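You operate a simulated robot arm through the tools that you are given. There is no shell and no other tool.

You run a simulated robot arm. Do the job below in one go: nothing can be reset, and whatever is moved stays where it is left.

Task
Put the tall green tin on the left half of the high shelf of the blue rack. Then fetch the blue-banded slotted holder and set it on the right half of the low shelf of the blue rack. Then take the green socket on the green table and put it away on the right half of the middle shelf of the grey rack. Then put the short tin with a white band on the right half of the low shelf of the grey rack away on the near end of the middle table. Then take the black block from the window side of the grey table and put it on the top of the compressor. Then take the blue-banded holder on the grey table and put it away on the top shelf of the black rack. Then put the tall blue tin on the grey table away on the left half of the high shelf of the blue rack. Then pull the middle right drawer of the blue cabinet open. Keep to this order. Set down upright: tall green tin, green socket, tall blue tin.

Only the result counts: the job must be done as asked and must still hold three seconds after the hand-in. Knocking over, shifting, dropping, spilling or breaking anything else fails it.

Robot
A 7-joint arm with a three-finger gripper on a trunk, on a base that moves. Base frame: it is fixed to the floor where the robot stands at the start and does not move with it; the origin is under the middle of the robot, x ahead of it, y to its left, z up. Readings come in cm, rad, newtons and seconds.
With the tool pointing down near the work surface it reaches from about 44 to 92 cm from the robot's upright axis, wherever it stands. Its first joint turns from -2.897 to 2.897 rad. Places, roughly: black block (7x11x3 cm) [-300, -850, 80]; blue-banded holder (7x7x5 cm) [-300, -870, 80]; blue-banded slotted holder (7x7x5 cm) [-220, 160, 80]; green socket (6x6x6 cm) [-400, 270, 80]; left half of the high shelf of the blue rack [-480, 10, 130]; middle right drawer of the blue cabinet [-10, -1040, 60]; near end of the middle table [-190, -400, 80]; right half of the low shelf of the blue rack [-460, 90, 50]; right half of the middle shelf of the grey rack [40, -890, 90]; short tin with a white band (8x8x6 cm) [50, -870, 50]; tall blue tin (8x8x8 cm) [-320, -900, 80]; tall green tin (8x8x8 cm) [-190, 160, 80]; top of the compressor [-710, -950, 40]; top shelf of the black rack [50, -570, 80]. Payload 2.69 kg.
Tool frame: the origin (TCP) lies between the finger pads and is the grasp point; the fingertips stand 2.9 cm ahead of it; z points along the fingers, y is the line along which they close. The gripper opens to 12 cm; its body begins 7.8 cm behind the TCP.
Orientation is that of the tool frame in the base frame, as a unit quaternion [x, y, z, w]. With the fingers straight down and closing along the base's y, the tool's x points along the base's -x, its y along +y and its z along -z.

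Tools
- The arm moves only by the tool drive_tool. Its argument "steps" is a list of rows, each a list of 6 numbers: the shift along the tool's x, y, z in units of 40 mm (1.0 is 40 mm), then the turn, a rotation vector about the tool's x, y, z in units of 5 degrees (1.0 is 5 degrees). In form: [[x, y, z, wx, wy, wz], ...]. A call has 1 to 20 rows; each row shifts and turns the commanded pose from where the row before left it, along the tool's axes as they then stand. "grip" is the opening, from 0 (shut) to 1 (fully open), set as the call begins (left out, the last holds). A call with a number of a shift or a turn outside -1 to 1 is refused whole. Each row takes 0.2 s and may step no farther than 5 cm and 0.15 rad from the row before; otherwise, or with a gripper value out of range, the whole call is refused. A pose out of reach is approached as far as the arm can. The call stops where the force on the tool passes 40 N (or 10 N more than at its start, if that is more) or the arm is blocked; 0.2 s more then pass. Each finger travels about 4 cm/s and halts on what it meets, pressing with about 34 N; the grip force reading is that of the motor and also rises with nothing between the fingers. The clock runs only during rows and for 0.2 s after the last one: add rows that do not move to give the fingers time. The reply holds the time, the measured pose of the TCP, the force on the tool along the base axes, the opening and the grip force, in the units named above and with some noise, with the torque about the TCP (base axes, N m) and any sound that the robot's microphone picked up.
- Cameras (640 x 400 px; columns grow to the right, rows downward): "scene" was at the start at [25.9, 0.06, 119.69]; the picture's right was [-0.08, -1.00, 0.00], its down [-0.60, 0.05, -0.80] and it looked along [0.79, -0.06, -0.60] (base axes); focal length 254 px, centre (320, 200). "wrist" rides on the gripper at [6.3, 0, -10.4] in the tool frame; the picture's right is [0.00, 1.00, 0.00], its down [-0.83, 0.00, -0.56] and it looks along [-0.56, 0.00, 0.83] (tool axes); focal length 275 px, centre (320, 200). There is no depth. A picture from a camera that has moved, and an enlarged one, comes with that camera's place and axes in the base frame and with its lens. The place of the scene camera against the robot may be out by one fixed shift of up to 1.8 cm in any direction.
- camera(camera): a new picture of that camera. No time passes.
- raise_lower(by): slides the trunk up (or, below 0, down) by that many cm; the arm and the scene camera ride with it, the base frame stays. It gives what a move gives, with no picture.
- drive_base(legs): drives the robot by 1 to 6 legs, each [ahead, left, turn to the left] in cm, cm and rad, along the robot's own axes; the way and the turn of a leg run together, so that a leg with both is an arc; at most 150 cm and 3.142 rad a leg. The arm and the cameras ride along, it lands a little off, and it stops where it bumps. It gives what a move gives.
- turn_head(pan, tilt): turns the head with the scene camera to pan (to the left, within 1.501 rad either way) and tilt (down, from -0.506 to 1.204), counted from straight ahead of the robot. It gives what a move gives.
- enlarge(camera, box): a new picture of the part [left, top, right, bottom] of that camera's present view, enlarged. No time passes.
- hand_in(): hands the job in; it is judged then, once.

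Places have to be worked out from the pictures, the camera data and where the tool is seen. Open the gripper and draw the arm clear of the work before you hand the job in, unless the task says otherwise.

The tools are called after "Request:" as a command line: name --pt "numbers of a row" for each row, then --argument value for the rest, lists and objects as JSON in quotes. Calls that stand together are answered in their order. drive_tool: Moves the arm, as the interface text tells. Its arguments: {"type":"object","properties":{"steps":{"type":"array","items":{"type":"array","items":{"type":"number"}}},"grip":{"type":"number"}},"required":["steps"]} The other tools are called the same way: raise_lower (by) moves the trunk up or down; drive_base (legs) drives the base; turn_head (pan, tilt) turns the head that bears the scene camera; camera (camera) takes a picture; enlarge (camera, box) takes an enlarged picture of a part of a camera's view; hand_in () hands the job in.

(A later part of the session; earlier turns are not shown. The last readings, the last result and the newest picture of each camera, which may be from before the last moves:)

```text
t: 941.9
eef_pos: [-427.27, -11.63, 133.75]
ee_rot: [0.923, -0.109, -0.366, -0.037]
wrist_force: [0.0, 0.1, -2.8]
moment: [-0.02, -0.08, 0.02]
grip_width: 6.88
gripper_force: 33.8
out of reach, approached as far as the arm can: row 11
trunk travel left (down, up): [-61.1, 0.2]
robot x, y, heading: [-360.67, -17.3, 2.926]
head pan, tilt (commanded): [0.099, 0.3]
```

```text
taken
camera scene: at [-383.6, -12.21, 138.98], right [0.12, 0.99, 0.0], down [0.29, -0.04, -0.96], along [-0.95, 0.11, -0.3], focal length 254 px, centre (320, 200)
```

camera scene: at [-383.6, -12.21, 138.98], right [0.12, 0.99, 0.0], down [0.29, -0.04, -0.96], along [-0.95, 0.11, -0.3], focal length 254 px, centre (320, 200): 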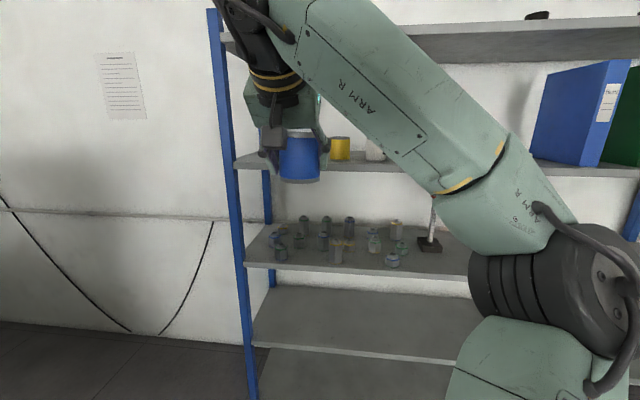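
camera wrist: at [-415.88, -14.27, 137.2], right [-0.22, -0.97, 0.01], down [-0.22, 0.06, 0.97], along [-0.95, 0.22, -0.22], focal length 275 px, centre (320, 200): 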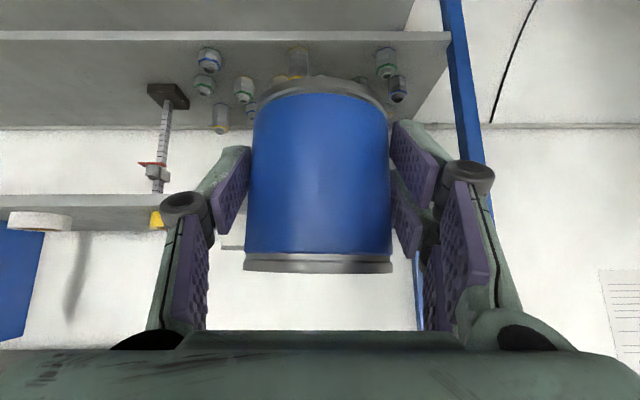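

At z 133.75 the tin's bottom is ~2 cm above the shelf level. I square up the heading, move left 24 cm and ahead 30 cm, then measure.

Request:
drive_base --legs '[[0, 0, -0.028], [0, 24.4, 0], [30, 0, 0]]'

Request:
camera --camera "wrist"

Request:
turn_head --pan 0.15 --tilt 0.15

Request:
camera --camera "scene"

```text
t: 946.4
eef_pos: [-461.77, -26.11, 133.74]
ee_rot: [0.922, -0.121, -0.366, -0.042]
wrist_force: [0.5, -0.4, -2.8]
moment: [-0.03, -0.06, -0.01]
grip_width: 6.87
gripper_force: 34.1
trunk travel left (down, up): [-61.1, 0.2]
robot x, y, heading: [-395.4, -34.12, 2.893]
head pan, tilt (commanded): [0.099, 0.3]
```

```text
taken
camera wrist: at [-450.59, -29.15, 137.14], right [-0.25, -0.97, 0.01], down [-0.22, 0.06, 0.97], along [-0.94, 0.24, -0.23], focal length 275 px, centre (320, 200)
```

wrist: 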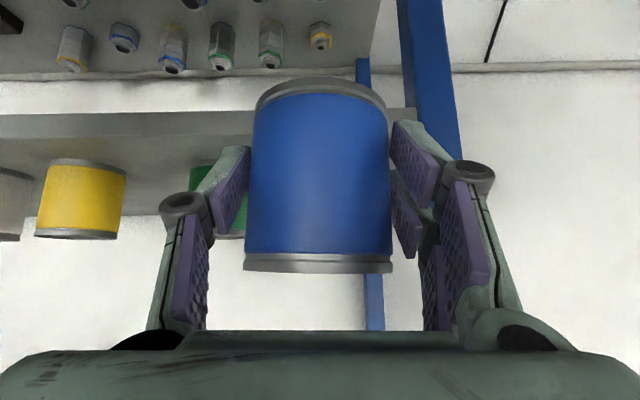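

```text
t: 947.1
eef_pos: [-461.78, -26.14, 133.74]
ee_rot: [0.922, -0.121, -0.365, -0.041]
wrist_force: [0.4, -0.2, -2.9]
moment: [0.0, -0.08, 0.03]
grip_width: 6.88
gripper_force: 34.0
trunk travel left (down, up): [-61.1, 0.2]
robot x, y, heading: [-395.52, -33.89, 2.895]
head pan, tilt (commanded): [0.15, 0.15]
```

```text
taken
camera scene: at [-418.22, -28.42, 140.37], right [0.1, 1.0, 0.0], down [0.15, -0.01, -0.99], along [-0.98, 0.1, -0.15], focal length 254 px, centre (320, 200)
```

scene: 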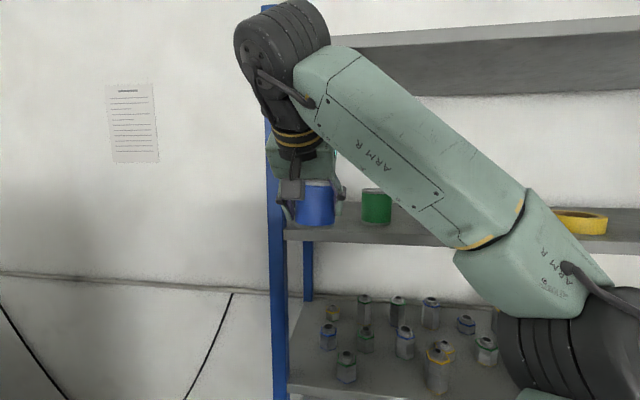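

The post's inner face is 7 cm left of the tool and the green tin's side 8.5 cm right; I shift 0.8 cm right to centre and go 9 cm ahead, then check again.

Request:
drive_base --legs '[[0, -0.8, 0], [9, 0, 0]]'

Request:
camera --camera "wrist"

Request:
camera --camera "scene"

```text
t: 948.5
eef_pos: [-470.31, -23.18, 133.62]
ee_rot: [0.922, -0.121, -0.365, -0.042]
wrist_force: [-0.3, -1.0, -3.3]
moment: [-0.06, -0.11, -0.02]
grip_width: 6.88
gripper_force: 33.9
trunk travel left (down, up): [-61.1, 0.2]
robot x, y, heading: [-404.01, -31.15, 2.896]
head pan, tilt (commanded): [0.15, 0.15]
```

```text
taken
camera wrist: at [-459.05, -26.19, 137.11], right [-0.25, -0.97, 0.01], down [-0.22, 0.06, 0.97], along [-0.94, 0.24, -0.23], focal length 275 px, centre (320, 200)
```

wrist: 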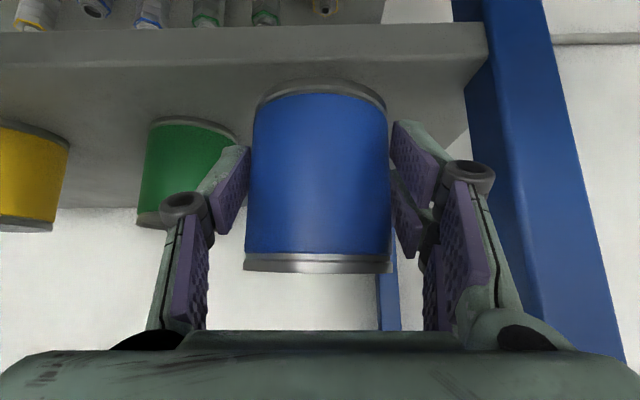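

```text
taken
camera scene: at [-426.74, -25.46, 140.35], right [0.1, 1.0, 0.0], down [0.15, -0.01, -0.99], along [-0.98, 0.1, -0.15], focal length 254 px, centre (320, 200)
```

scene: 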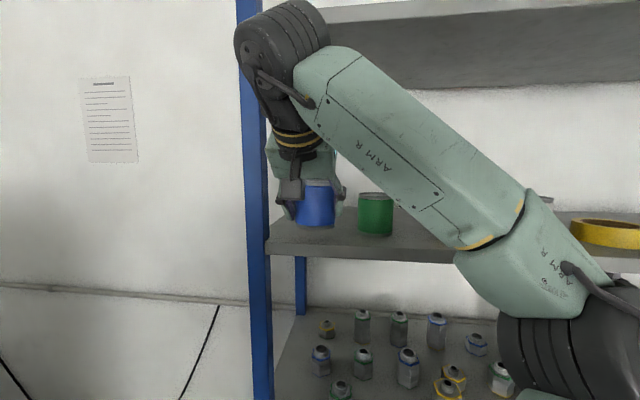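

1.8 cm to go to the edge; green tin's side 7.2 cm right, post about 8.5 cm left. I shift 0.6 cm left and drive 9.5 cm in.

Request:
drive_base --legs '[[0, 0.6, 0], [9.5, 0, 0]]'

Request:
camera --camera "wrist"

Request:
enlarge --camera "scene" --box '[220, 130, 420, 280]'

```text
t: 950.0
eef_pos: [-479.61, -21.45, 133.69]
ee_rot: [0.922, -0.12, -0.366, -0.041]
wrist_force: [-0.9, -0.4, -3.7]
moment: [-0.03, -0.06, -0.01]
grip_width: 6.86
gripper_force: 34.3
trunk travel left (down, up): [-61.1, 0.2]
robot x, y, heading: [-413.09, -29.19, 2.9]
head pan, tilt (commanded): [0.15, 0.15]
```

```text
taken
camera wrist: at [-468.35, -24.47, 137.1], right [-0.25, -0.97, 0.01], down [-0.22, 0.06, 0.97], along [-0.94, 0.24, -0.23], focal length 275 px, centre (320, 200)
```

wrist: 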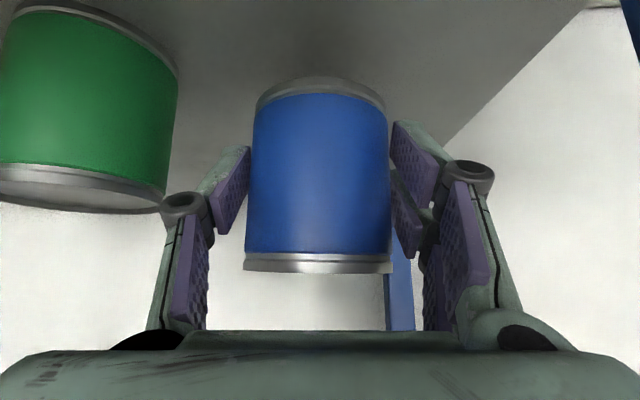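

```text
2.67 times, centred on (320, 205) of scene
camera zoom: at [-436.03, -23.74, 140.35], right [0.1, 1.0, 0.0], down [0.15, -0.01, -0.99], along [-0.98, 0.1, -0.15], focal length 678 px, centre (320, 187)
```

zoom: 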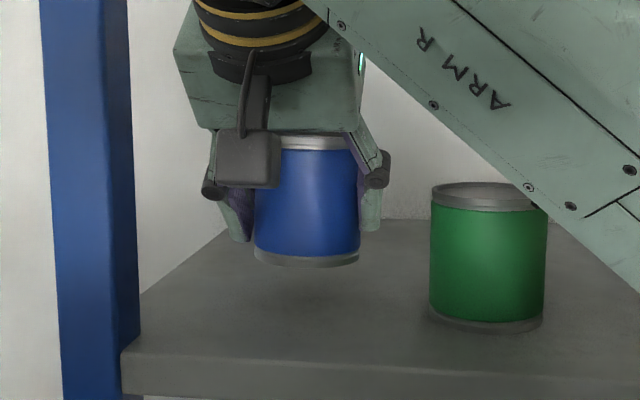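

The blue tin hangs over the free spot, about 4 cm between finger and green tin. I lower 1.2 cm, then in 2 mm steps.

Request:
drive_tool --pt "0.103 0 0.11 0 0 0" --pt "0.103 0 0.11 0 0 0" --pt "0 0 0 0 0 0" --grip 0

Request:
drive_tool --pt "0.034 0 0.037 0 0 0" --pt "0.034 0 0.037 0 0 0" --pt "0 0 0 0 0 0" --grip 0

```text
t: 950.8
eef_pos: [-479.51, -21.62, 132.54]
ee_rot: [0.922, -0.121, -0.366, -0.041]
wrist_force: [0.9, 0.4, -2.6]
moment: [-0.02, -0.07, 0.0]
grip_width: 6.88
gripper_force: 34.2
trunk travel left (down, up): [-61.1, 0.2]
robot x, y, heading: [-413.39, -29.33, 2.895]
head pan, tilt (commanded): [0.15, 0.15]
```

```text
t: 951.6
eef_pos: [-479.43, -21.52, 132.06]
ee_rot: [0.922, -0.121, -0.366, -0.042]
wrist_force: [-0.2, 0.6, -2.1]
moment: [0.01, -0.06, -0.01]
grip_width: 6.84
gripper_force: 34.0
trunk travel left (down, up): [-61.1, 0.2]
robot x, y, heading: [-412.97, -29.02, 2.9]
head pan, tilt (commanded): [0.15, 0.15]
```

Request:
drive_tool --pt "0.034 0 0.037 0 0 0" --pt "0.034 0 0.037 0 0 0" --pt "0 0 0 0 0 0" --grip 0

Request:
drive_tool --pt "0.034 0 0.037 0 0 0" --pt "0.034 0 0.037 0 0 0" --pt "0 0 0 0 0 0" --grip 0

```text
t: 952.4
eef_pos: [-479.56, -21.36, 131.72]
ee_rot: [0.922, -0.121, -0.366, -0.041]
wrist_force: [0.0, 0.1, -3.7]
moment: [0.01, -0.05, -0.04]
grip_width: 6.89
gripper_force: 33.6
trunk travel left (down, up): [-61.1, 0.2]
robot x, y, heading: [-413.18, -29.26, 2.898]
head pan, tilt (commanded): [0.15, 0.15]
```

```text
t: 953.2
eef_pos: [-479.51, -21.48, 131.25]
ee_rot: [0.922, -0.121, -0.366, -0.042]
wrist_force: [0.5, 0.5, -2.9]
moment: [-0.02, -0.06, -0.01]
grip_width: 6.86
gripper_force: 34.7
trunk travel left (down, up): [-61.1, 0.2]
robot x, y, heading: [-413.3, -29.05, 2.898]
head pan, tilt (commanded): [0.15, 0.15]
```

No contact yet at 131.25; I continue down in 2 mm steps.

Request:
drive_tool --pt "0.034 0 0.037 0 0 0" --pt "0.034 0 0.037 0 0 0" --pt "0 0 0 0 0 0" --grip 0

Request:
drive_tool --pt "0.034 0 0.037 0 0 0" --pt "0.034 0 0.037 0 0 0" --pt "0 0 0 0 0 0" --grip 0

Request:
enlarge --camera "scene" --box '[260, 170, 400, 270]'

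```text
t: 954.0
eef_pos: [-479.55, -21.52, 130.87]
ee_rot: [0.922, -0.121, -0.366, -0.042]
wrist_force: [-0.5, -0.4, -2.2]
moment: [-0.01, -0.04, -0.04]
grip_width: 6.86
gripper_force: 34.1
trunk travel left (down, up): [-61.1, 0.2]
robot x, y, heading: [-413.21, -29.29, 2.893]
head pan, tilt (commanded): [0.15, 0.15]
```

```text
t: 954.8
eef_pos: [-479.5, -21.44, 130.53]
ee_rot: [0.922, -0.122, -0.365, -0.042]
wrist_force: [-0.5, 0.6, -1.0]
moment: [0.11, 0.03, 0.02]
grip_width: 6.88
gripper_force: 33.8
trunk travel left (down, up): [-61.1, 0.2]
robot x, y, heading: [-413.03, -29.56, 2.898]
head pan, tilt (commanded): [0.15, 0.15]
```

```text
4.00 times, centred on (330, 220) of scene
camera zoom: at [-435.91, -23.76, 140.38], right [0.1, 1.0, 0.0], down [0.15, -0.01, -0.99], along [-0.98, 0.1, -0.15], focal length 1018 px, centre (280, 120)
```

zoom: 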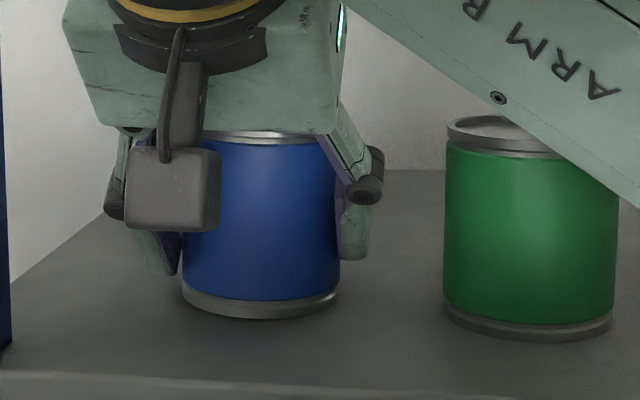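

First signs of contact. One more 2 mm step.

Request:
drive_tool --pt "0.034 0 0.037 0 0 0" --pt "0 0 0 0 0 0" --grip 0

```text
t: 955.4
eef_pos: [-479.45, -21.53, 130.42]
ee_rot: [0.921, -0.122, -0.368, -0.042]
wrist_force: [-4.5, 2.5, 11.3]
moment: [0.63, 0.52, 0.09]
grip_width: 6.88
gripper_force: 34.7
trunk travel left (down, up): [-61.1, 0.2]
robot x, y, heading: [-413.22, -29.25, 2.905]
head pan, tilt (commanded): [0.15, 0.15]
```

Contact (≈14 N). I release by opening to 8.4 cm.

Request:
drive_tool --pt "0 0 0 0 0 0" --pt "0 0 0 0 0 0" --pt "0 0 0 0 0 0" --pt "0 0 0 0 0 0" --grip 0.7

Request:
camera --camera "wrist"

Request:
enlarge --camera "scene" --box '[260, 170, 400, 270]'

```text
t: 956.4
eef_pos: [-479.49, -21.44, 130.31]
ee_rot: [0.922, -0.121, -0.365, -0.042]
wrist_force: [-0.4, 0.7, -0.3]
moment: [-0.02, -0.03, -0.02]
grip_width: 8.42
gripper_force: 0.1
trunk travel left (down, up): [-61.1, 0.2]
robot x, y, heading: [-413.39, -29.12, 2.895]
head pan, tilt (commanded): [0.15, 0.15]
```

```text
taken
camera wrist: at [-468.24, -24.53, 133.73], right [-0.25, -0.97, 0.01], down [-0.22, 0.06, 0.97], along [-0.94, 0.24, -0.22], focal length 275 px, centre (320, 200)
```

wrist: 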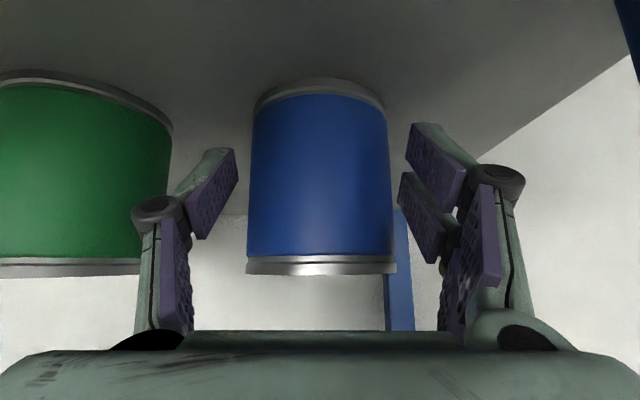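

```text
4.00 times, centred on (330, 220) of scene
camera zoom: at [-435.9, -23.77, 140.38], right [0.1, 1.0, 0.0], down [0.15, -0.01, -0.99], along [-0.98, 0.1, -0.15], focal length 1018 px, centre (280, 120)
```

zoom: 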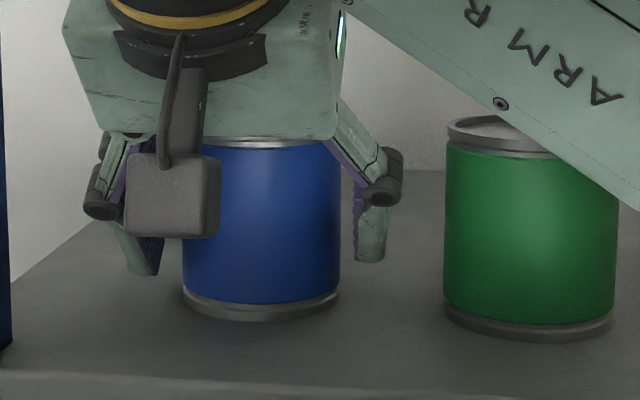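

The blue tin stands upright. I draw the hand straight back 6 cm with the arm, then back the base out.

Request:
drive_tool --pt "0.364 0 -0.343 0 0 0" --pt "0.364 0 -0.343 0 0 0" --pt "0.364 0 -0.343 0 0 0" --pt "0 0 0 0 0 0" --grip 0.7

Request:
drive_base --legs '[[-40, 0, 0]]'

Request:
camera --camera "scene"

Request:
camera --camera "wrist"

```text
t: 957.4
eef_pos: [-473.77, -23.02, 130.4]
ee_rot: [0.922, -0.121, -0.366, -0.042]
wrist_force: [1.0, -0.3, -0.3]
moment: [0.02, -0.01, 0.03]
grip_width: 8.39
gripper_force: 0.0
trunk travel left (down, up): [-61.1, 0.2]
robot x, y, heading: [-413.51, -29.03, 2.892]
head pan, tilt (commanded): [0.15, 0.15]
```

```text
t: 959.9
eef_pos: [-435.44, -32.62, 130.26]
ee_rot: [0.922, -0.122, -0.366, -0.042]
wrist_force: [0.7, 0.0, 0.1]
moment: [0.06, 0.01, 0.04]
grip_width: 8.44
gripper_force: 0.0
trunk travel left (down, up): [-61.1, 0.2]
robot x, y, heading: [-374.86, -38.9, 2.89]
head pan, tilt (commanded): [0.15, 0.15]
```

```text
taken
camera scene: at [-397.53, -33.41, 140.39], right [0.1, 0.99, 0.0], down [0.15, -0.01, -0.99], along [-0.98, 0.1, -0.15], focal length 254 px, centre (320, 200)
```

scene: 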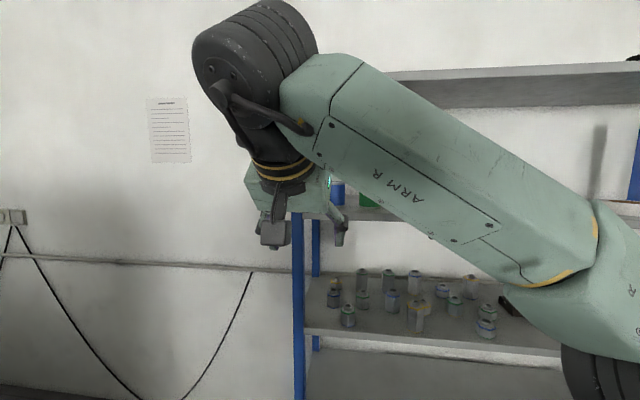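

```text
taken
camera wrist: at [-424.09, -35.64, 133.79], right [-0.25, -0.97, 0.01], down [-0.22, 0.06, 0.97], along [-0.94, 0.25, -0.22], focal length 275 px, centre (320, 200)
```

wrist: 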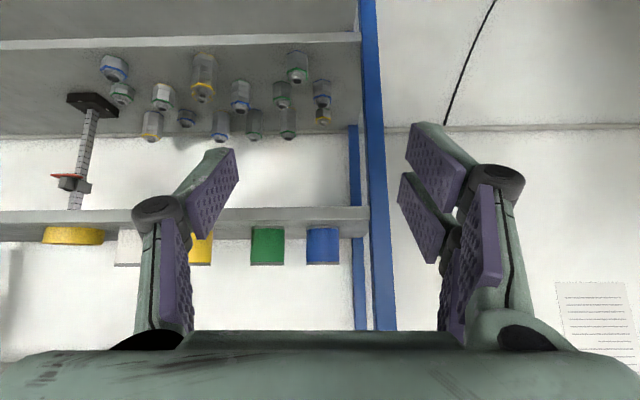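

Both tins stand upright on the left half of the high shelf. Last task: the drawer. I lower the hand and drive back the way I came, to the main aisle.

Request:
drive_tool --pt "0.685 0 0.729 0 0 0" --pt "0.685 0 0.729 0 0 0" --pt "0.685 0 0.729 0 0 0" --pt "0.685 0 0.729 0 0 0" --pt "0.685 0 0.729 0 0 0" --pt "0.685 0 0.729 0 0 0" --pt "0 0 0 0 0 0" --grip 0.5

Request:
drive_base --legs '[[-113, -90, 0], [-72, -25, 0], [-82, -20, 0], [-91, -13, 0]]'

```text
t: 961.5
eef_pos: [-435.47, -32.69, 106.3]
ee_rot: [0.922, -0.123, -0.366, -0.043]
wrist_force: [-0.1, 0.2, -1.0]
moment: [-0.02, 0.01, 0.01]
grip_width: 6.03
gripper_force: 0.1
trunk travel left (down, up): [-61.1, 0.2]
robot x, y, heading: [-374.67, -38.82, 2.893]
head pan, tilt (commanded): [0.15, 0.15]
```

```text
t: 981.0
eef_pos: [-53.16, 21.03, 106.36]
ee_rot: [0.921, -0.122, -0.366, -0.042]
wrist_force: [-0.2, 0.1, -0.1]
moment: [0.0, 0.01, 0.01]
grip_width: 6.01
gripper_force: 0.0
trunk travel left (down, up): [-61.1, 0.2]
robot x, y, heading: [7.55, 15.22, 2.89]
head pan, tilt (commanded): [0.15, 0.15]
```

I turn to face south and drive down the main aisle again to the area between the grey table and the black-legged table.

Request:
drive_base --legs '[[0, 0, 1.583], [85, 2, 0], [84, 2, 0], [137, -1, 0], [111, -2, 0], [80, -17, 0]]'

Request:
drive_base --legs '[[95, 0, 0], [65, 15, 0], [75, 0, 0], [55, -11, 0], [110, 0, 0]]'

Request:
turn_head --pan 0.3 --tilt 0.4

Request:
camera --camera "scene"

```text
t: 1009.3
eef_pos: [-128.2, -525.0, 106.32]
ee_rot: [0.736, 0.567, -0.289, 0.23]
wrist_force: [0.3, -0.4, 0.6]
moment: [-0.04, 0.0, 0.0]
grip_width: 6.0
gripper_force: 0.0
trunk travel left (down, up): [-61.1, 0.2]
robot x, y, heading: [-122.58, -464.38, -1.816]
head pan, tilt (commanded): [0.15, 0.15]
```

```text
t: 1029.1
eef_pos: [-222.36, -911.0, 106.39]
ee_rot: [0.739, 0.565, -0.288, 0.229]
wrist_force: [-0.6, -0.8, -0.3]
moment: [-0.01, 0.02, 0.03]
grip_width: 6.01
gripper_force: 0.0
trunk travel left (down, up): [-61.1, 0.2]
robot x, y, heading: [-216.19, -850.44, -1.824]
head pan, tilt (commanded): [0.15, 0.15]
```

```text
t: 1029.9
eef_pos: [-222.4, -911.08, 106.3]
ee_rot: [0.74, 0.563, -0.289, 0.228]
wrist_force: [0.4, -0.4, -0.3]
moment: [0.02, 0.01, 0.01]
grip_width: 6.0
gripper_force: 0.1
trunk travel left (down, up): [-61.1, 0.2]
robot x, y, heading: [-215.84, -850.51, -1.826]
head pan, tilt (commanded): [0.3, 0.4]
```

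```text
taken
camera scene: at [-217.98, -874.17, 138.06], right [-1.0, -0.05, 0.0], down [-0.02, 0.39, -0.92], along [0.04, -0.92, -0.39], focal length 254 px, centre (320, 200)
```

scene: 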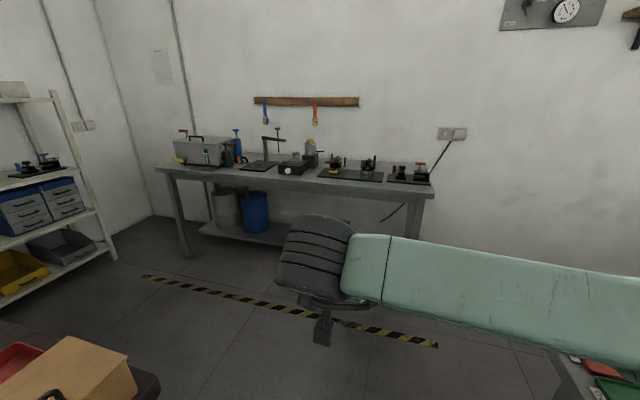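

The white rack with the blue drawer cabinet is reachable from here, between the table's end and the bench. I go 98 cm further south, turn left to face east and drive toward it.

Request:
drive_base --legs '[[98, 0, 0], [0, 0, 1.589], [100, -8, 0]]'

Request:
turn_head --pan -0.1 --tilt 0.5

Request:
camera --camera "scene"

Request:
camera --camera "wrist"

```text
t: 1043.7
eef_pos: [-84.3, -983.76, 106.46]
ee_rot: [0.123, 0.922, -0.043, 0.366]
wrist_force: [-0.1, -0.4, 0.4]
moment: [-0.02, 0.01, 0.03]
grip_width: 5.99
gripper_force: 0.1
trunk travel left (down, up): [-61.1, 0.2]
robot x, y, heading: [-145.23, -977.68, -0.254]
head pan, tilt (commanded): [0.3, 0.4]
```

```text
t: 1044.6
eef_pos: [-84.47, -983.84, 106.38]
ee_rot: [0.124, 0.922, -0.043, 0.365]
wrist_force: [0.2, -0.2, -0.7]
moment: [-0.03, 0.01, 0.03]
grip_width: 6.01
gripper_force: 0.1
trunk travel left (down, up): [-61.1, 0.2]
robot x, y, heading: [-144.83, -977.53, -0.254]
head pan, tilt (commanded): [-0.099, 0.499]
```

```text
taken
camera scene: at [-119.65, -983.97, 137.14], right [-0.34, -0.94, 0.0], down [-0.45, 0.16, -0.88], along [0.82, -0.3, -0.48], focal length 254 px, centre (320, 200)
```

scene: 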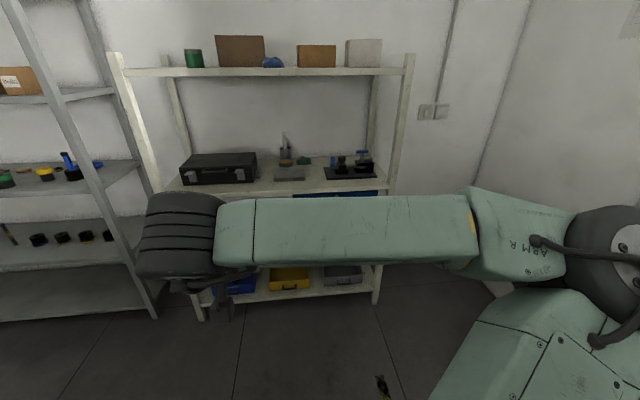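

```text
taken
camera wrist: at [-95.88, -980.92, 109.74], right [0.25, 0.97, 0.01], down [0.22, -0.07, 0.97], along [0.94, -0.25, -0.23], focal length 275 px, centre (320, 200)
```

wrist: 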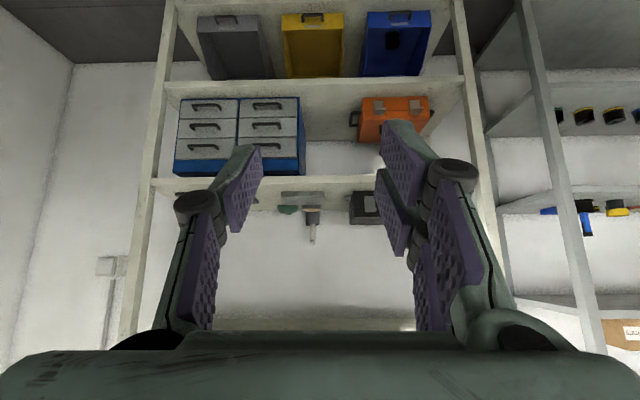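

The drawer cabinet is visible in the (upside-down) wrist view: 2 columns × 3 rows. I enlarge it.

Request:
enlarge --camera "wrist" --box '[150, 80, 330, 190]'

```text
3.56 times, centred on (240, 135) of wrist
camera zoom: at [-95.88, -980.92, 109.74], right [0.25, 0.97, 0.01], down [0.22, -0.07, 0.97], along [0.94, -0.25, -0.23], focal length 979 px, centre (604, 431)
```

zoom: 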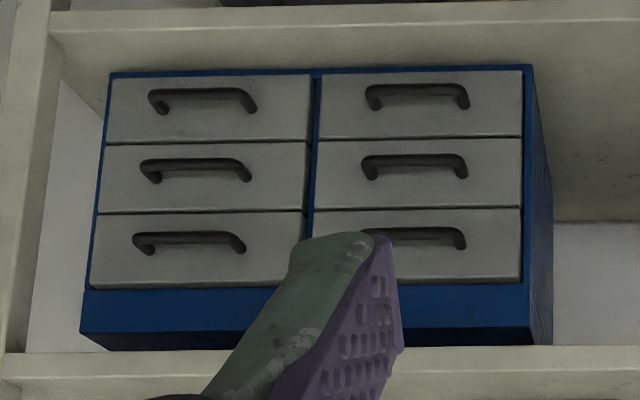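

The handle of the middle right drawer should be near [-18,-1045,61]: a horizontal bar. I'll grip it with the hand horizontal and rolled so the fingers close vertically. I extend the arm 20 cm and pitch the hand up to nearly horizontal first.

Request:
drive_tool --pt "-0.73 0 0.684 0 0 0" --pt "-0.73 0 0.684 0 0 0" --pt "-0.73 0 0.684 0 0 0" --pt "-0.73 0 0.684 0 0 0" --pt "-0.73 0 0.684 0 0 0" --pt "0 0 0 0 -1 0" --pt "0 0 0 0 -1 0" --pt "0 0 0 0 -1 0" --pt "0 0 0 0 -1 0" --pt "0 0 0 0 -1 0" --pt "0 0 0 0 -1 0" --pt "0 0 0 0 -1 0" --pt "0 0 0 0 -1 0" --pt "0 0 0 0 -0.6 0" --pt "0 0 0 0 0 0" --grip 0.4

Request:
camera --camera "scene"

Request:
camera --camera "wrist"

```text
t: 1047.8
eef_pos: [-65.14, -989.0, 106.21]
ee_rot: [0.099, 0.723, -0.085, 0.678]
wrist_force: [-1.1, -0.1, 0.3]
moment: [0.02, 0.02, 0.0]
grip_width: 4.8
gripper_force: 0.1
trunk travel left (down, up): [-61.1, 0.2]
robot x, y, heading: [-145.22, -977.93, -0.254]
head pan, tilt (commanded): [-0.099, 0.499]
```

```text
taken
camera scene: at [-119.65, -983.98, 137.14], right [-0.34, -0.94, 0.0], down [-0.45, 0.16, -0.88], along [0.82, -0.3, -0.48], focal length 254 px, centre (320, 200)
```

scene: 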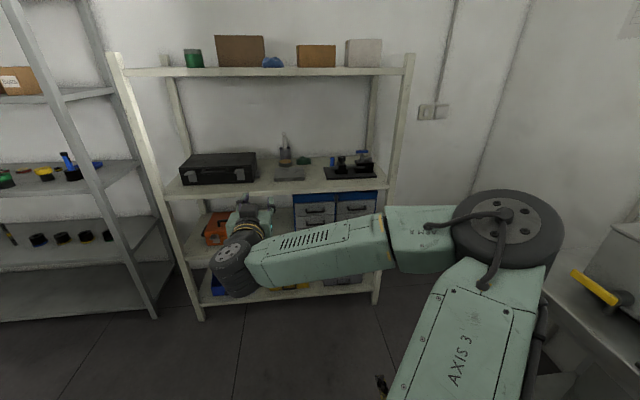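

```text
taken
camera wrist: at [-75.64, -986.21, 100.86], right [0.26, 0.97, 0.01], down [-0.49, 0.12, 0.87], along [0.84, -0.23, 0.5], focal length 275 px, centre (320, 200)
```

wrist: 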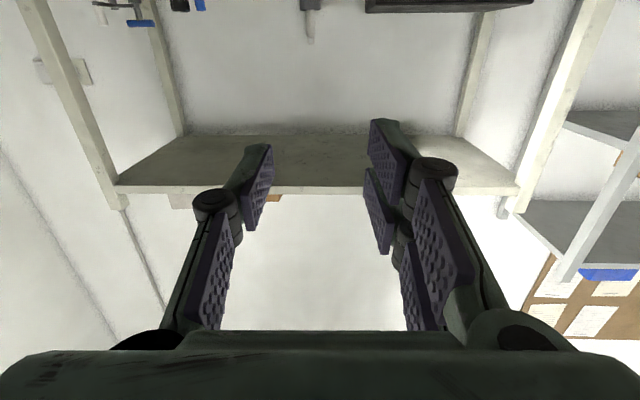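

The hand is nearly horizontal. I roll it +90° so the fingers close vertically.

Request:
drive_tool --pt "0 0 0 0 0 1" --pt "0 0 0 0 0 1" --pt "0 0 0 0 0 1" --pt "0 0 0 0 0 1" --pt "0 0 0 0 0 1" --pt "0 0 0 0 0 1" --pt "0 0 0 0 0 1" --pt "0 0 0 0 0 1" --pt "0 0 0 0 0 1" --pt "0 0 0 0 0 1" --pt "0 0 0 0 0 1" --pt "0 0 0 0 0 1" --pt "0 0 0 0 0 1" --pt "0 0 0 0 0 1" --pt "0 0 0 0 0 1" --pt "0 0 0 0 0 1" --pt "0 0 0 0 0 1" --pt "0 0 0 0 0 1" --pt "0 0 0 0 0 0" --grip 0.4

Request:
raise_lower --by -38

Request:
camera --camera "wrist"

Request:
camera --camera "scene"

```text
t: 1051.8
eef_pos: [-65.04, -988.81, 106.31]
ee_rot: [0.581, 0.441, 0.42, 0.539]
wrist_force: [-0.3, -0.5, -0.2]
moment: [0.0, -0.01, 0.03]
grip_width: 4.78
gripper_force: 0.1
trunk travel left (down, up): [-61.1, 0.2]
robot x, y, heading: [-144.81, -977.55, -0.244]
head pan, tilt (commanded): [-0.099, 0.499]
```

```text
t: 1055.5
eef_pos: [-65.05, -988.83, 68.41]
ee_rot: [0.582, 0.442, 0.42, 0.539]
wrist_force: [0.4, -0.7, -0.5]
moment: [0.01, -0.01, 0.02]
grip_width: 4.78
gripper_force: 0.1
trunk travel left (down, up): [-23.1, 38.2]
robot x, y, heading: [-145.16, -977.36, -0.255]
head pan, tilt (commanded): [-0.099, 0.499]
```

```text
taken
camera wrist: at [-73.59, -980.26, 69.22], right [0.06, -0.02, 1.0], down [-0.75, -0.66, 0.03], along [0.66, -0.75, -0.06], focal length 275 px, centre (320, 200)
```

wrist: 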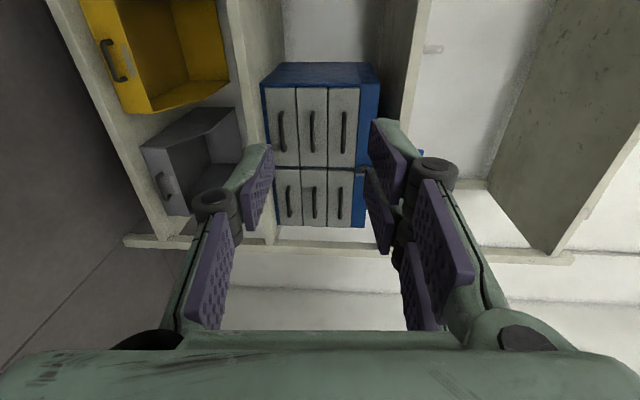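

```text
taken
camera scene: at [-119.65, -983.97, 99.15], right [-0.34, -0.94, 0.0], down [-0.45, 0.16, -0.88], along [0.82, -0.3, -0.48], focal length 254 px, centre (320, 200)
```

scene: 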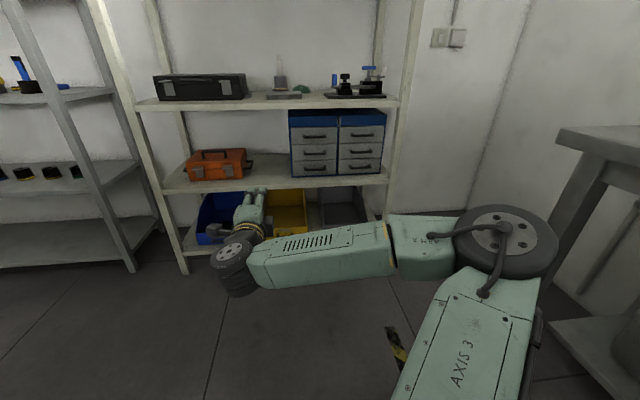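

I triangulate the handle of the middle right drawer at about [-22.5,-1040,61.5]. I strafe right 23 cm and go 28 cm ahead, then shift the hand right and down to face it.

Request:
drive_base --legs '[[0, -23, 0], [26, 0, 0]]'

Request:
drive_tool --pt "-0.9 0 0 0 0 0" --pt "-0.9 0 0 0 0 0" --pt "-0.9 0 0 0 0 0" --pt "-0.9 0 0 0 0 0" --pt "-0.5 -0.8 0 0 0 0" --pt "0 -0.8 0 0 0 0" --pt "0 0 0 0 0 0" --grip 0.4

Request:
camera --camera "wrist"

Request:
camera --camera "scene"

```text
t: 1059.3
eef_pos: [-45.57, -1017.73, 68.3]
ee_rot: [0.582, 0.442, 0.419, 0.539]
wrist_force: [-0.7, 0.5, -0.5]
moment: [0.02, -0.03, 0.0]
grip_width: 4.83
gripper_force: 0.1
trunk travel left (down, up): [-23.1, 38.2]
robot x, y, heading: [-125.64, -1006.55, -0.25]
head pan, tilt (commanded): [-0.099, 0.499]
```

```text
t: 1061.0
eef_pos: [-46.4, -1021.05, 68.41]
ee_rot: [0.583, 0.441, 0.419, 0.539]
wrist_force: [0.1, 0.7, 0.8]
moment: [-0.02, 0.02, 0.0]
grip_width: 4.79
gripper_force: 0.1
out of reach, approached as far as the arm can: row 2, 3, 4, 5, 6
trunk travel left (down, up): [-23.1, 38.2]
robot x, y, heading: [-125.58, -1006.39, -0.246]
head pan, tilt (commanded): [-0.099, 0.499]
```

```text
taken
camera wrist: at [-55.01, -1012.41, 69.23], right [0.06, -0.02, 1.0], down [-0.75, -0.66, 0.03], along [0.66, -0.75, -0.06], focal length 275 px, centre (320, 200)
```

wrist: 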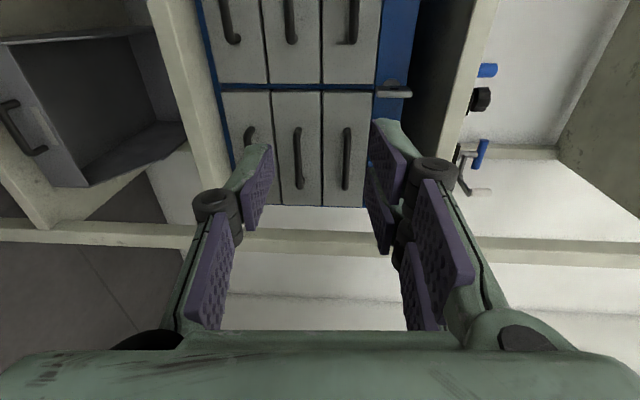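

```text
taken
camera scene: at [-100.21, -1012.68, 99.14], right [-0.34, -0.94, 0.0], down [-0.45, 0.16, -0.88], along [0.82, -0.3, -0.48], focal length 254 px, centre (320, 200)
```

scene: 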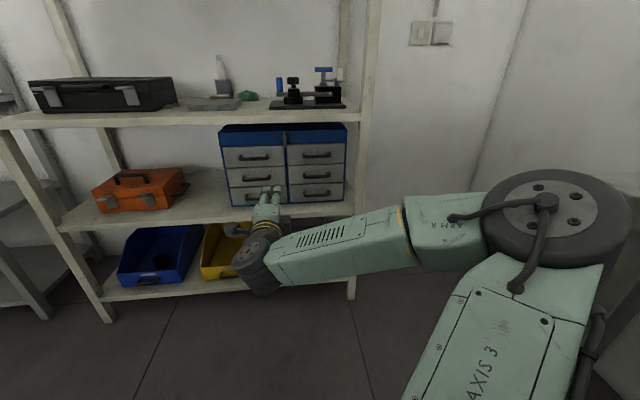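

The arm can't go further right in this posture, and the bench is close to my elbow. So I strafe left 9 cm and turn the base right by 0.27 rad instead, to point the hand at the handle.

Request:
drive_base --legs '[[0, 9, 0], [0, 0, -0.27]]'

Request:
camera --camera "wrist"

Request:
camera --camera "scene"

```text
t: 1063.2
eef_pos: [-51.03, -1032.82, 68.41]
ee_rot: [0.637, 0.359, 0.342, 0.59]
wrist_force: [0.4, 0.3, 0.6]
moment: [-0.01, -0.02, 0.02]
grip_width: 4.79
gripper_force: 0.0
trunk travel left (down, up): [-23.1, 38.2]
robot x, y, heading: [-123.24, -997.64, -0.514]
head pan, tilt (commanded): [-0.099, 0.499]
```

```text
taken
camera wrist: at [-56.86, -1022.16, 69.23], right [0.06, -0.04, 1.0], down [-0.9, -0.43, 0.03], along [0.43, -0.9, -0.06], focal length 275 px, centre (320, 200)
```

wrist: 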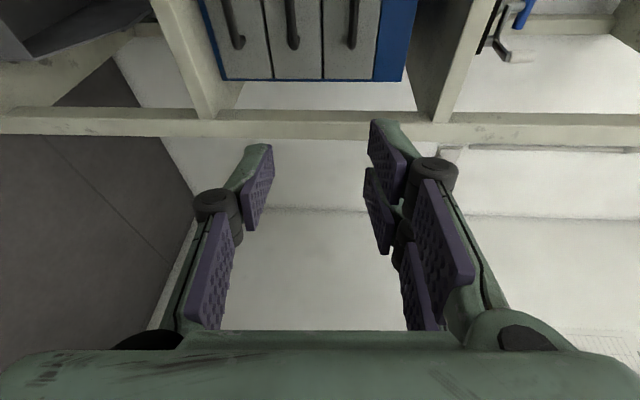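

```text
taken
camera scene: at [-100.67, -1009.94, 99.14], right [-0.58, -0.81, 0.0], down [-0.39, 0.28, -0.88], along [0.72, -0.51, -0.48], focal length 254 px, centre (320, 200)
```

scene: 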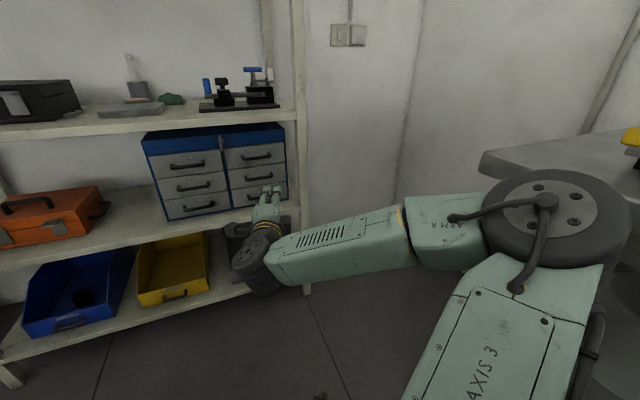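

The hand now points at the drawer's column (z of the handle ≈63.3). My elbow is beside, not above, the bench. I lower the trunk 5 cm and look again.

Request:
raise_lower --by -5

Request:
camera --camera "wrist"

Request:
enlarge --camera "scene" --box '[120, 110, 320, 260]'

```text
t: 1064.2
eef_pos: [-50.95, -1032.83, 63.34]
ee_rot: [0.636, 0.359, 0.341, 0.591]
wrist_force: [0.2, 0.3, -0.6]
moment: [-0.02, 0.02, -0.01]
grip_width: 4.82
gripper_force: 0.1
trunk travel left (down, up): [-18.1, 43.2]
robot x, y, heading: [-123.47, -997.38, -0.515]
head pan, tilt (commanded): [-0.099, 0.499]
```

```text
taken
camera wrist: at [-56.86, -1022.15, 64.24], right [0.06, -0.04, 1.0], down [-0.9, -0.43, 0.03], along [0.43, -0.9, -0.06], focal length 275 px, centre (320, 200)
```

wrist: 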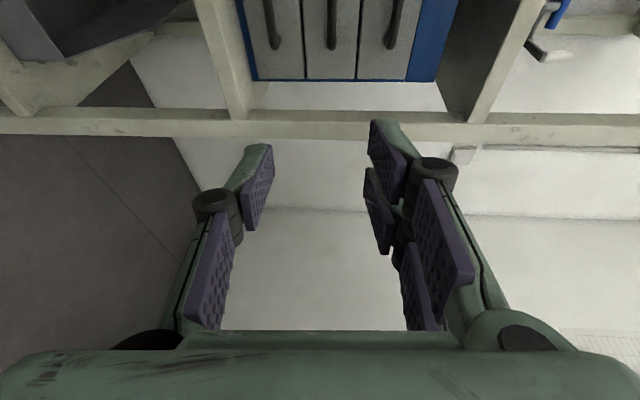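

```text
2.67 times, centred on (220, 185) of scene
camera zoom: at [-100.67, -1009.94, 94.14], right [-0.58, -0.81, 0.0], down [-0.39, 0.28, -0.88], along [0.72, -0.51, -0.48], focal length 678 px, centre (587, 240)
```

zoom: 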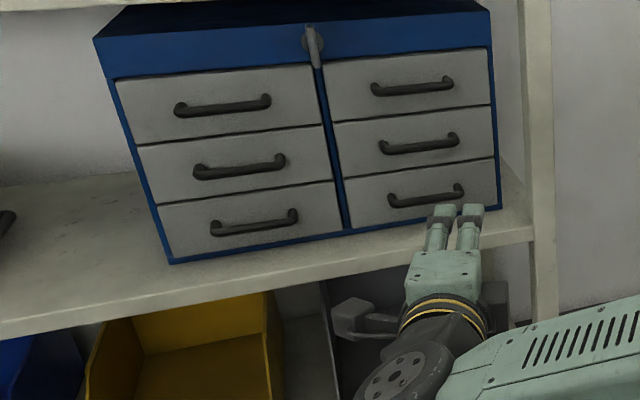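

The middle handle is level with the hand now. I drive 20 cm along the drawer's normal (19.2 ahead, 5.5 left).

Request:
drive_base --legs '[[19.2, 5.5, 0]]'

Request:
camera --camera "wrist"

Request:
camera --camera "scene"

Request:
enlarge --camera "scene" --box '[160, 110, 340, 250]'

```text
t: 1065.8
eef_pos: [-31.56, -1037.69, 63.35]
ee_rot: [0.637, 0.359, 0.342, 0.591]
wrist_force: [-0.1, 0.2, -0.6]
moment: [-0.01, 0.01, 0.0]
grip_width: 4.77
gripper_force: 0.1
trunk travel left (down, up): [-18.1, 43.2]
robot x, y, heading: [-104.19, -1002.17, -0.517]
head pan, tilt (commanded): [-0.099, 0.499]
```

```text
taken
camera wrist: at [-37.53, -1027.03, 64.24], right [0.06, -0.04, 1.0], down [-0.9, -0.43, 0.03], along [0.43, -0.9, -0.06], focal length 275 px, centre (320, 200)
```

wrist: 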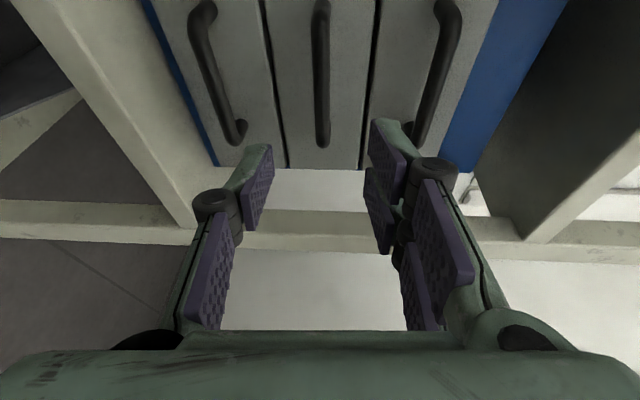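

```text
taken
camera scene: at [-81.33, -1014.78, 94.14], right [-0.58, -0.81, 0.0], down [-0.39, 0.28, -0.88], along [0.72, -0.51, -0.48], focal length 254 px, centre (320, 200)
```

scene: 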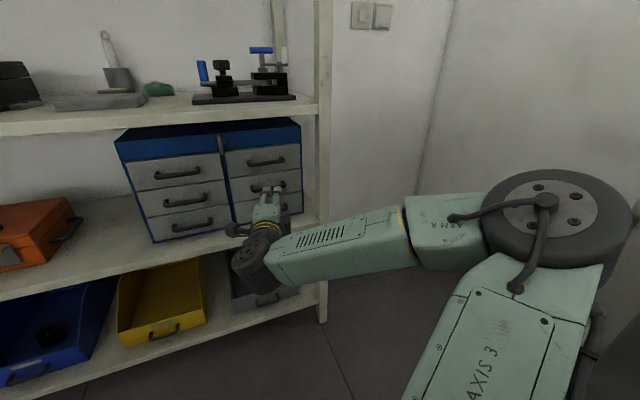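

```text
2.86 times, centred on (250, 180) of scene
camera zoom: at [-81.33, -1014.78, 94.14], right [-0.58, -0.81, 0.0], down [-0.39, 0.28, -0.88], along [0.72, -0.51, -0.48], focal length 727 px, centre (520, 257)
```

zoom: 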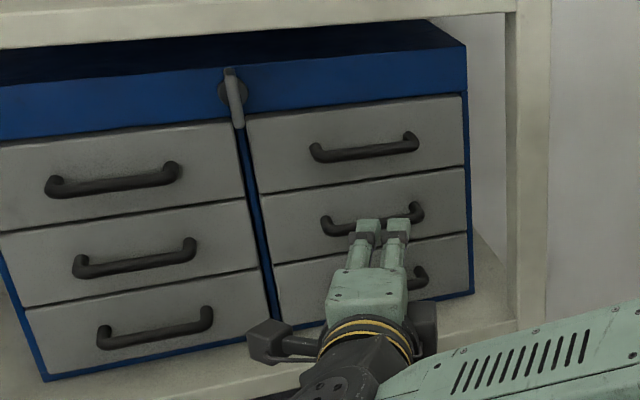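

The middle handle lies straight ahead, its bar about 9 cm in front of the tool centre and level with it. I advance 6 cm with the arm and check.

Request:
drive_tool --pt "0.219 0.047 0.716 0 0 0" --pt "0.219 0.047 0.716 0 0 0" --pt "0 0 0 0 0 0" --grip 0.4

Request:
camera --camera "wrist"

Request:
enlarge --camera "scene" --box '[200, 140, 340, 240]'

```text
t: 1066.6
eef_pos: [-25.82, -1039.04, 63.41]
ee_rot: [0.637, 0.358, 0.343, 0.59]
wrist_force: [0.4, 1.1, -0.6]
moment: [0.02, -0.02, 0.02]
grip_width: 4.8
gripper_force: 0.1
trunk travel left (down, up): [-18.1, 43.2]
robot x, y, heading: [-104.11, -1002.9, -0.522]
head pan, tilt (commanded): [-0.099, 0.499]
```

```text
taken
camera wrist: at [-31.65, -1028.41, 64.26], right [0.06, -0.04, 1.0], down [-0.9, -0.43, 0.03], along [0.43, -0.9, -0.06], focal length 275 px, centre (320, 200)
```

wrist: 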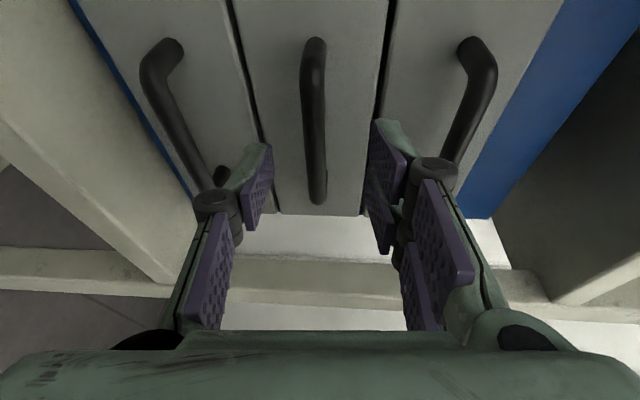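

```text
4.00 times, centred on (270, 190) of scene
camera zoom: at [-81.33, -1014.78, 94.14], right [-0.58, -0.81, 0.0], down [-0.39, 0.28, -0.88], along [0.72, -0.51, -0.48], focal length 1018 px, centre (520, 240)
```

zoom: 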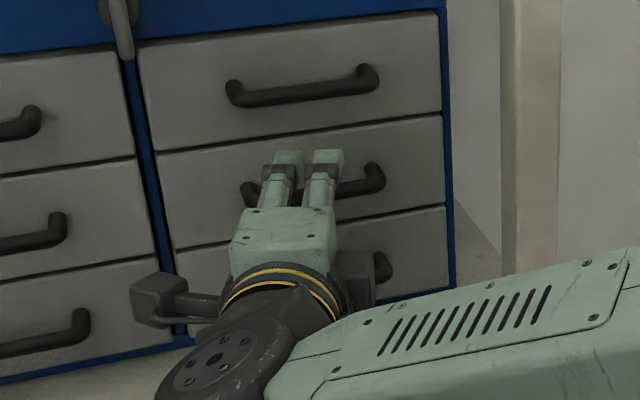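

The bar is now between the fingers (about 0.7 cm ahead of the tool centre). I close the gripper on it.

Request:
drive_tool --pt "0 0 0 0 0 0" --pt "0 0 0 0 0 0" --pt "0 0 0 0 0 0" --pt "0 0 0 0 0 0" --pt "0 0 0 0 0 0" --grip 0

Request:
camera --camera "wrist"

Request:
enlarge --camera "scene" --box '[200, 140, 340, 240]'

```text
t: 1067.8
eef_pos: [-25.76, -1038.97, 63.34]
ee_rot: [0.636, 0.359, 0.342, 0.591]
wrist_force: [-0.1, -0.2, -0.1]
moment: [0.0, 0.05, -0.03]
grip_width: 0.0
gripper_force: 28.8
trunk travel left (down, up): [-18.1, 43.2]
robot x, y, heading: [-103.54, -1002.12, -0.522]
head pan, tilt (commanded): [-0.099, 0.499]
```

```text
taken
camera wrist: at [-31.67, -1028.41, 64.27], right [0.06, -0.04, 1.0], down [-0.9, -0.43, 0.03], along [0.43, -0.9, -0.06], focal length 275 px, centre (320, 200)
```

wrist: 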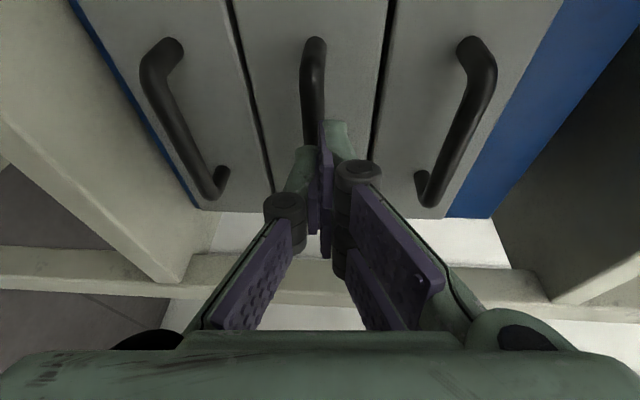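

```text
4.00 times, centred on (270, 190) of scene
camera zoom: at [-81.32, -1014.78, 94.14], right [-0.58, -0.81, 0.0], down [-0.39, 0.28, -0.88], along [0.72, -0.51, -0.48], focal length 1018 px, centre (520, 240)
```

zoom: 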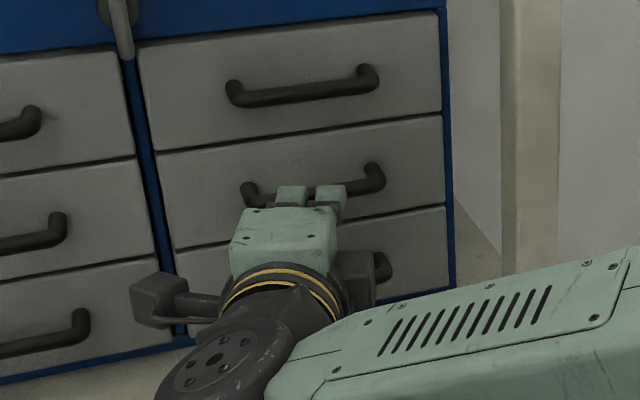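

The fingers closed short of the bar. I open again and advance 3 cm more.

Request:
drive_tool --pt "0 0 0 0 0 0" --pt "0 0 0 0 0 0" --pt "0 0 0 0 0 0" --pt "0.11 0.02 0.36 0 0 0" --pt "0.11 0.02 0.36 0 0 0" --pt "0 0 0 0 0 0" --grip 0.4

Request:
camera --camera "wrist"

Request:
enlarge --camera "scene" --box '[200, 140, 340, 240]'

```text
t: 1069.2
eef_pos: [-22.78, -1039.82, 63.22]
ee_rot: [0.637, 0.359, 0.341, 0.591]
wrist_force: [-0.8, 0.0, -1.1]
moment: [0.01, 0.0, -0.02]
grip_width: 4.81
gripper_force: 0.1
trunk travel left (down, up): [-18.1, 43.2]
robot x, y, heading: [-104.05, -1002.38, -0.517]
head pan, tilt (commanded): [-0.099, 0.499]
```

```text
taken
camera wrist: at [-28.74, -1029.15, 64.2], right [0.06, -0.04, 1.0], down [-0.9, -0.43, 0.03], along [0.43, -0.9, -0.06], focal length 275 px, centre (320, 200)
```

wrist: 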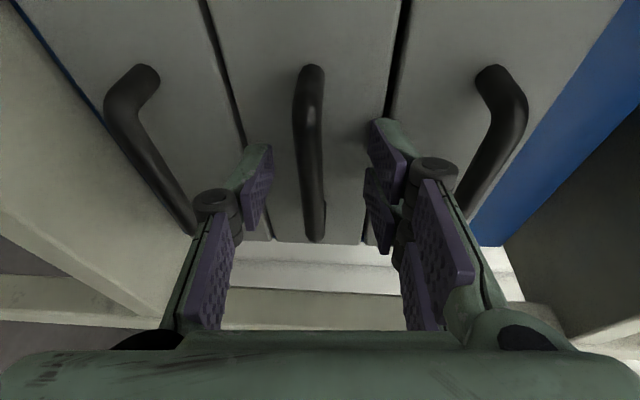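

```text
4.00 times, centred on (270, 190) of scene
camera zoom: at [-81.33, -1014.78, 94.14], right [-0.58, -0.81, 0.0], down [-0.39, 0.28, -0.88], along [0.72, -0.51, -0.48], focal length 1018 px, centre (520, 240)
```

zoom: 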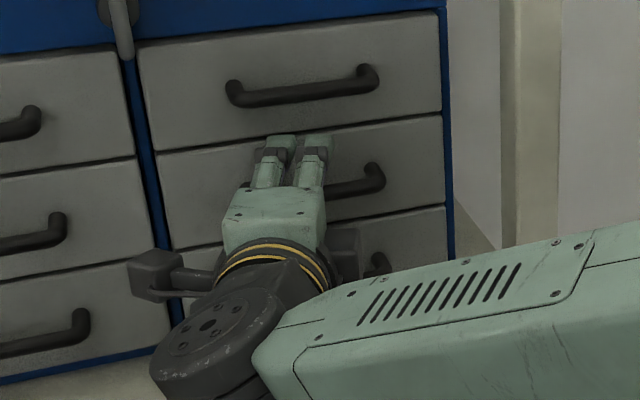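

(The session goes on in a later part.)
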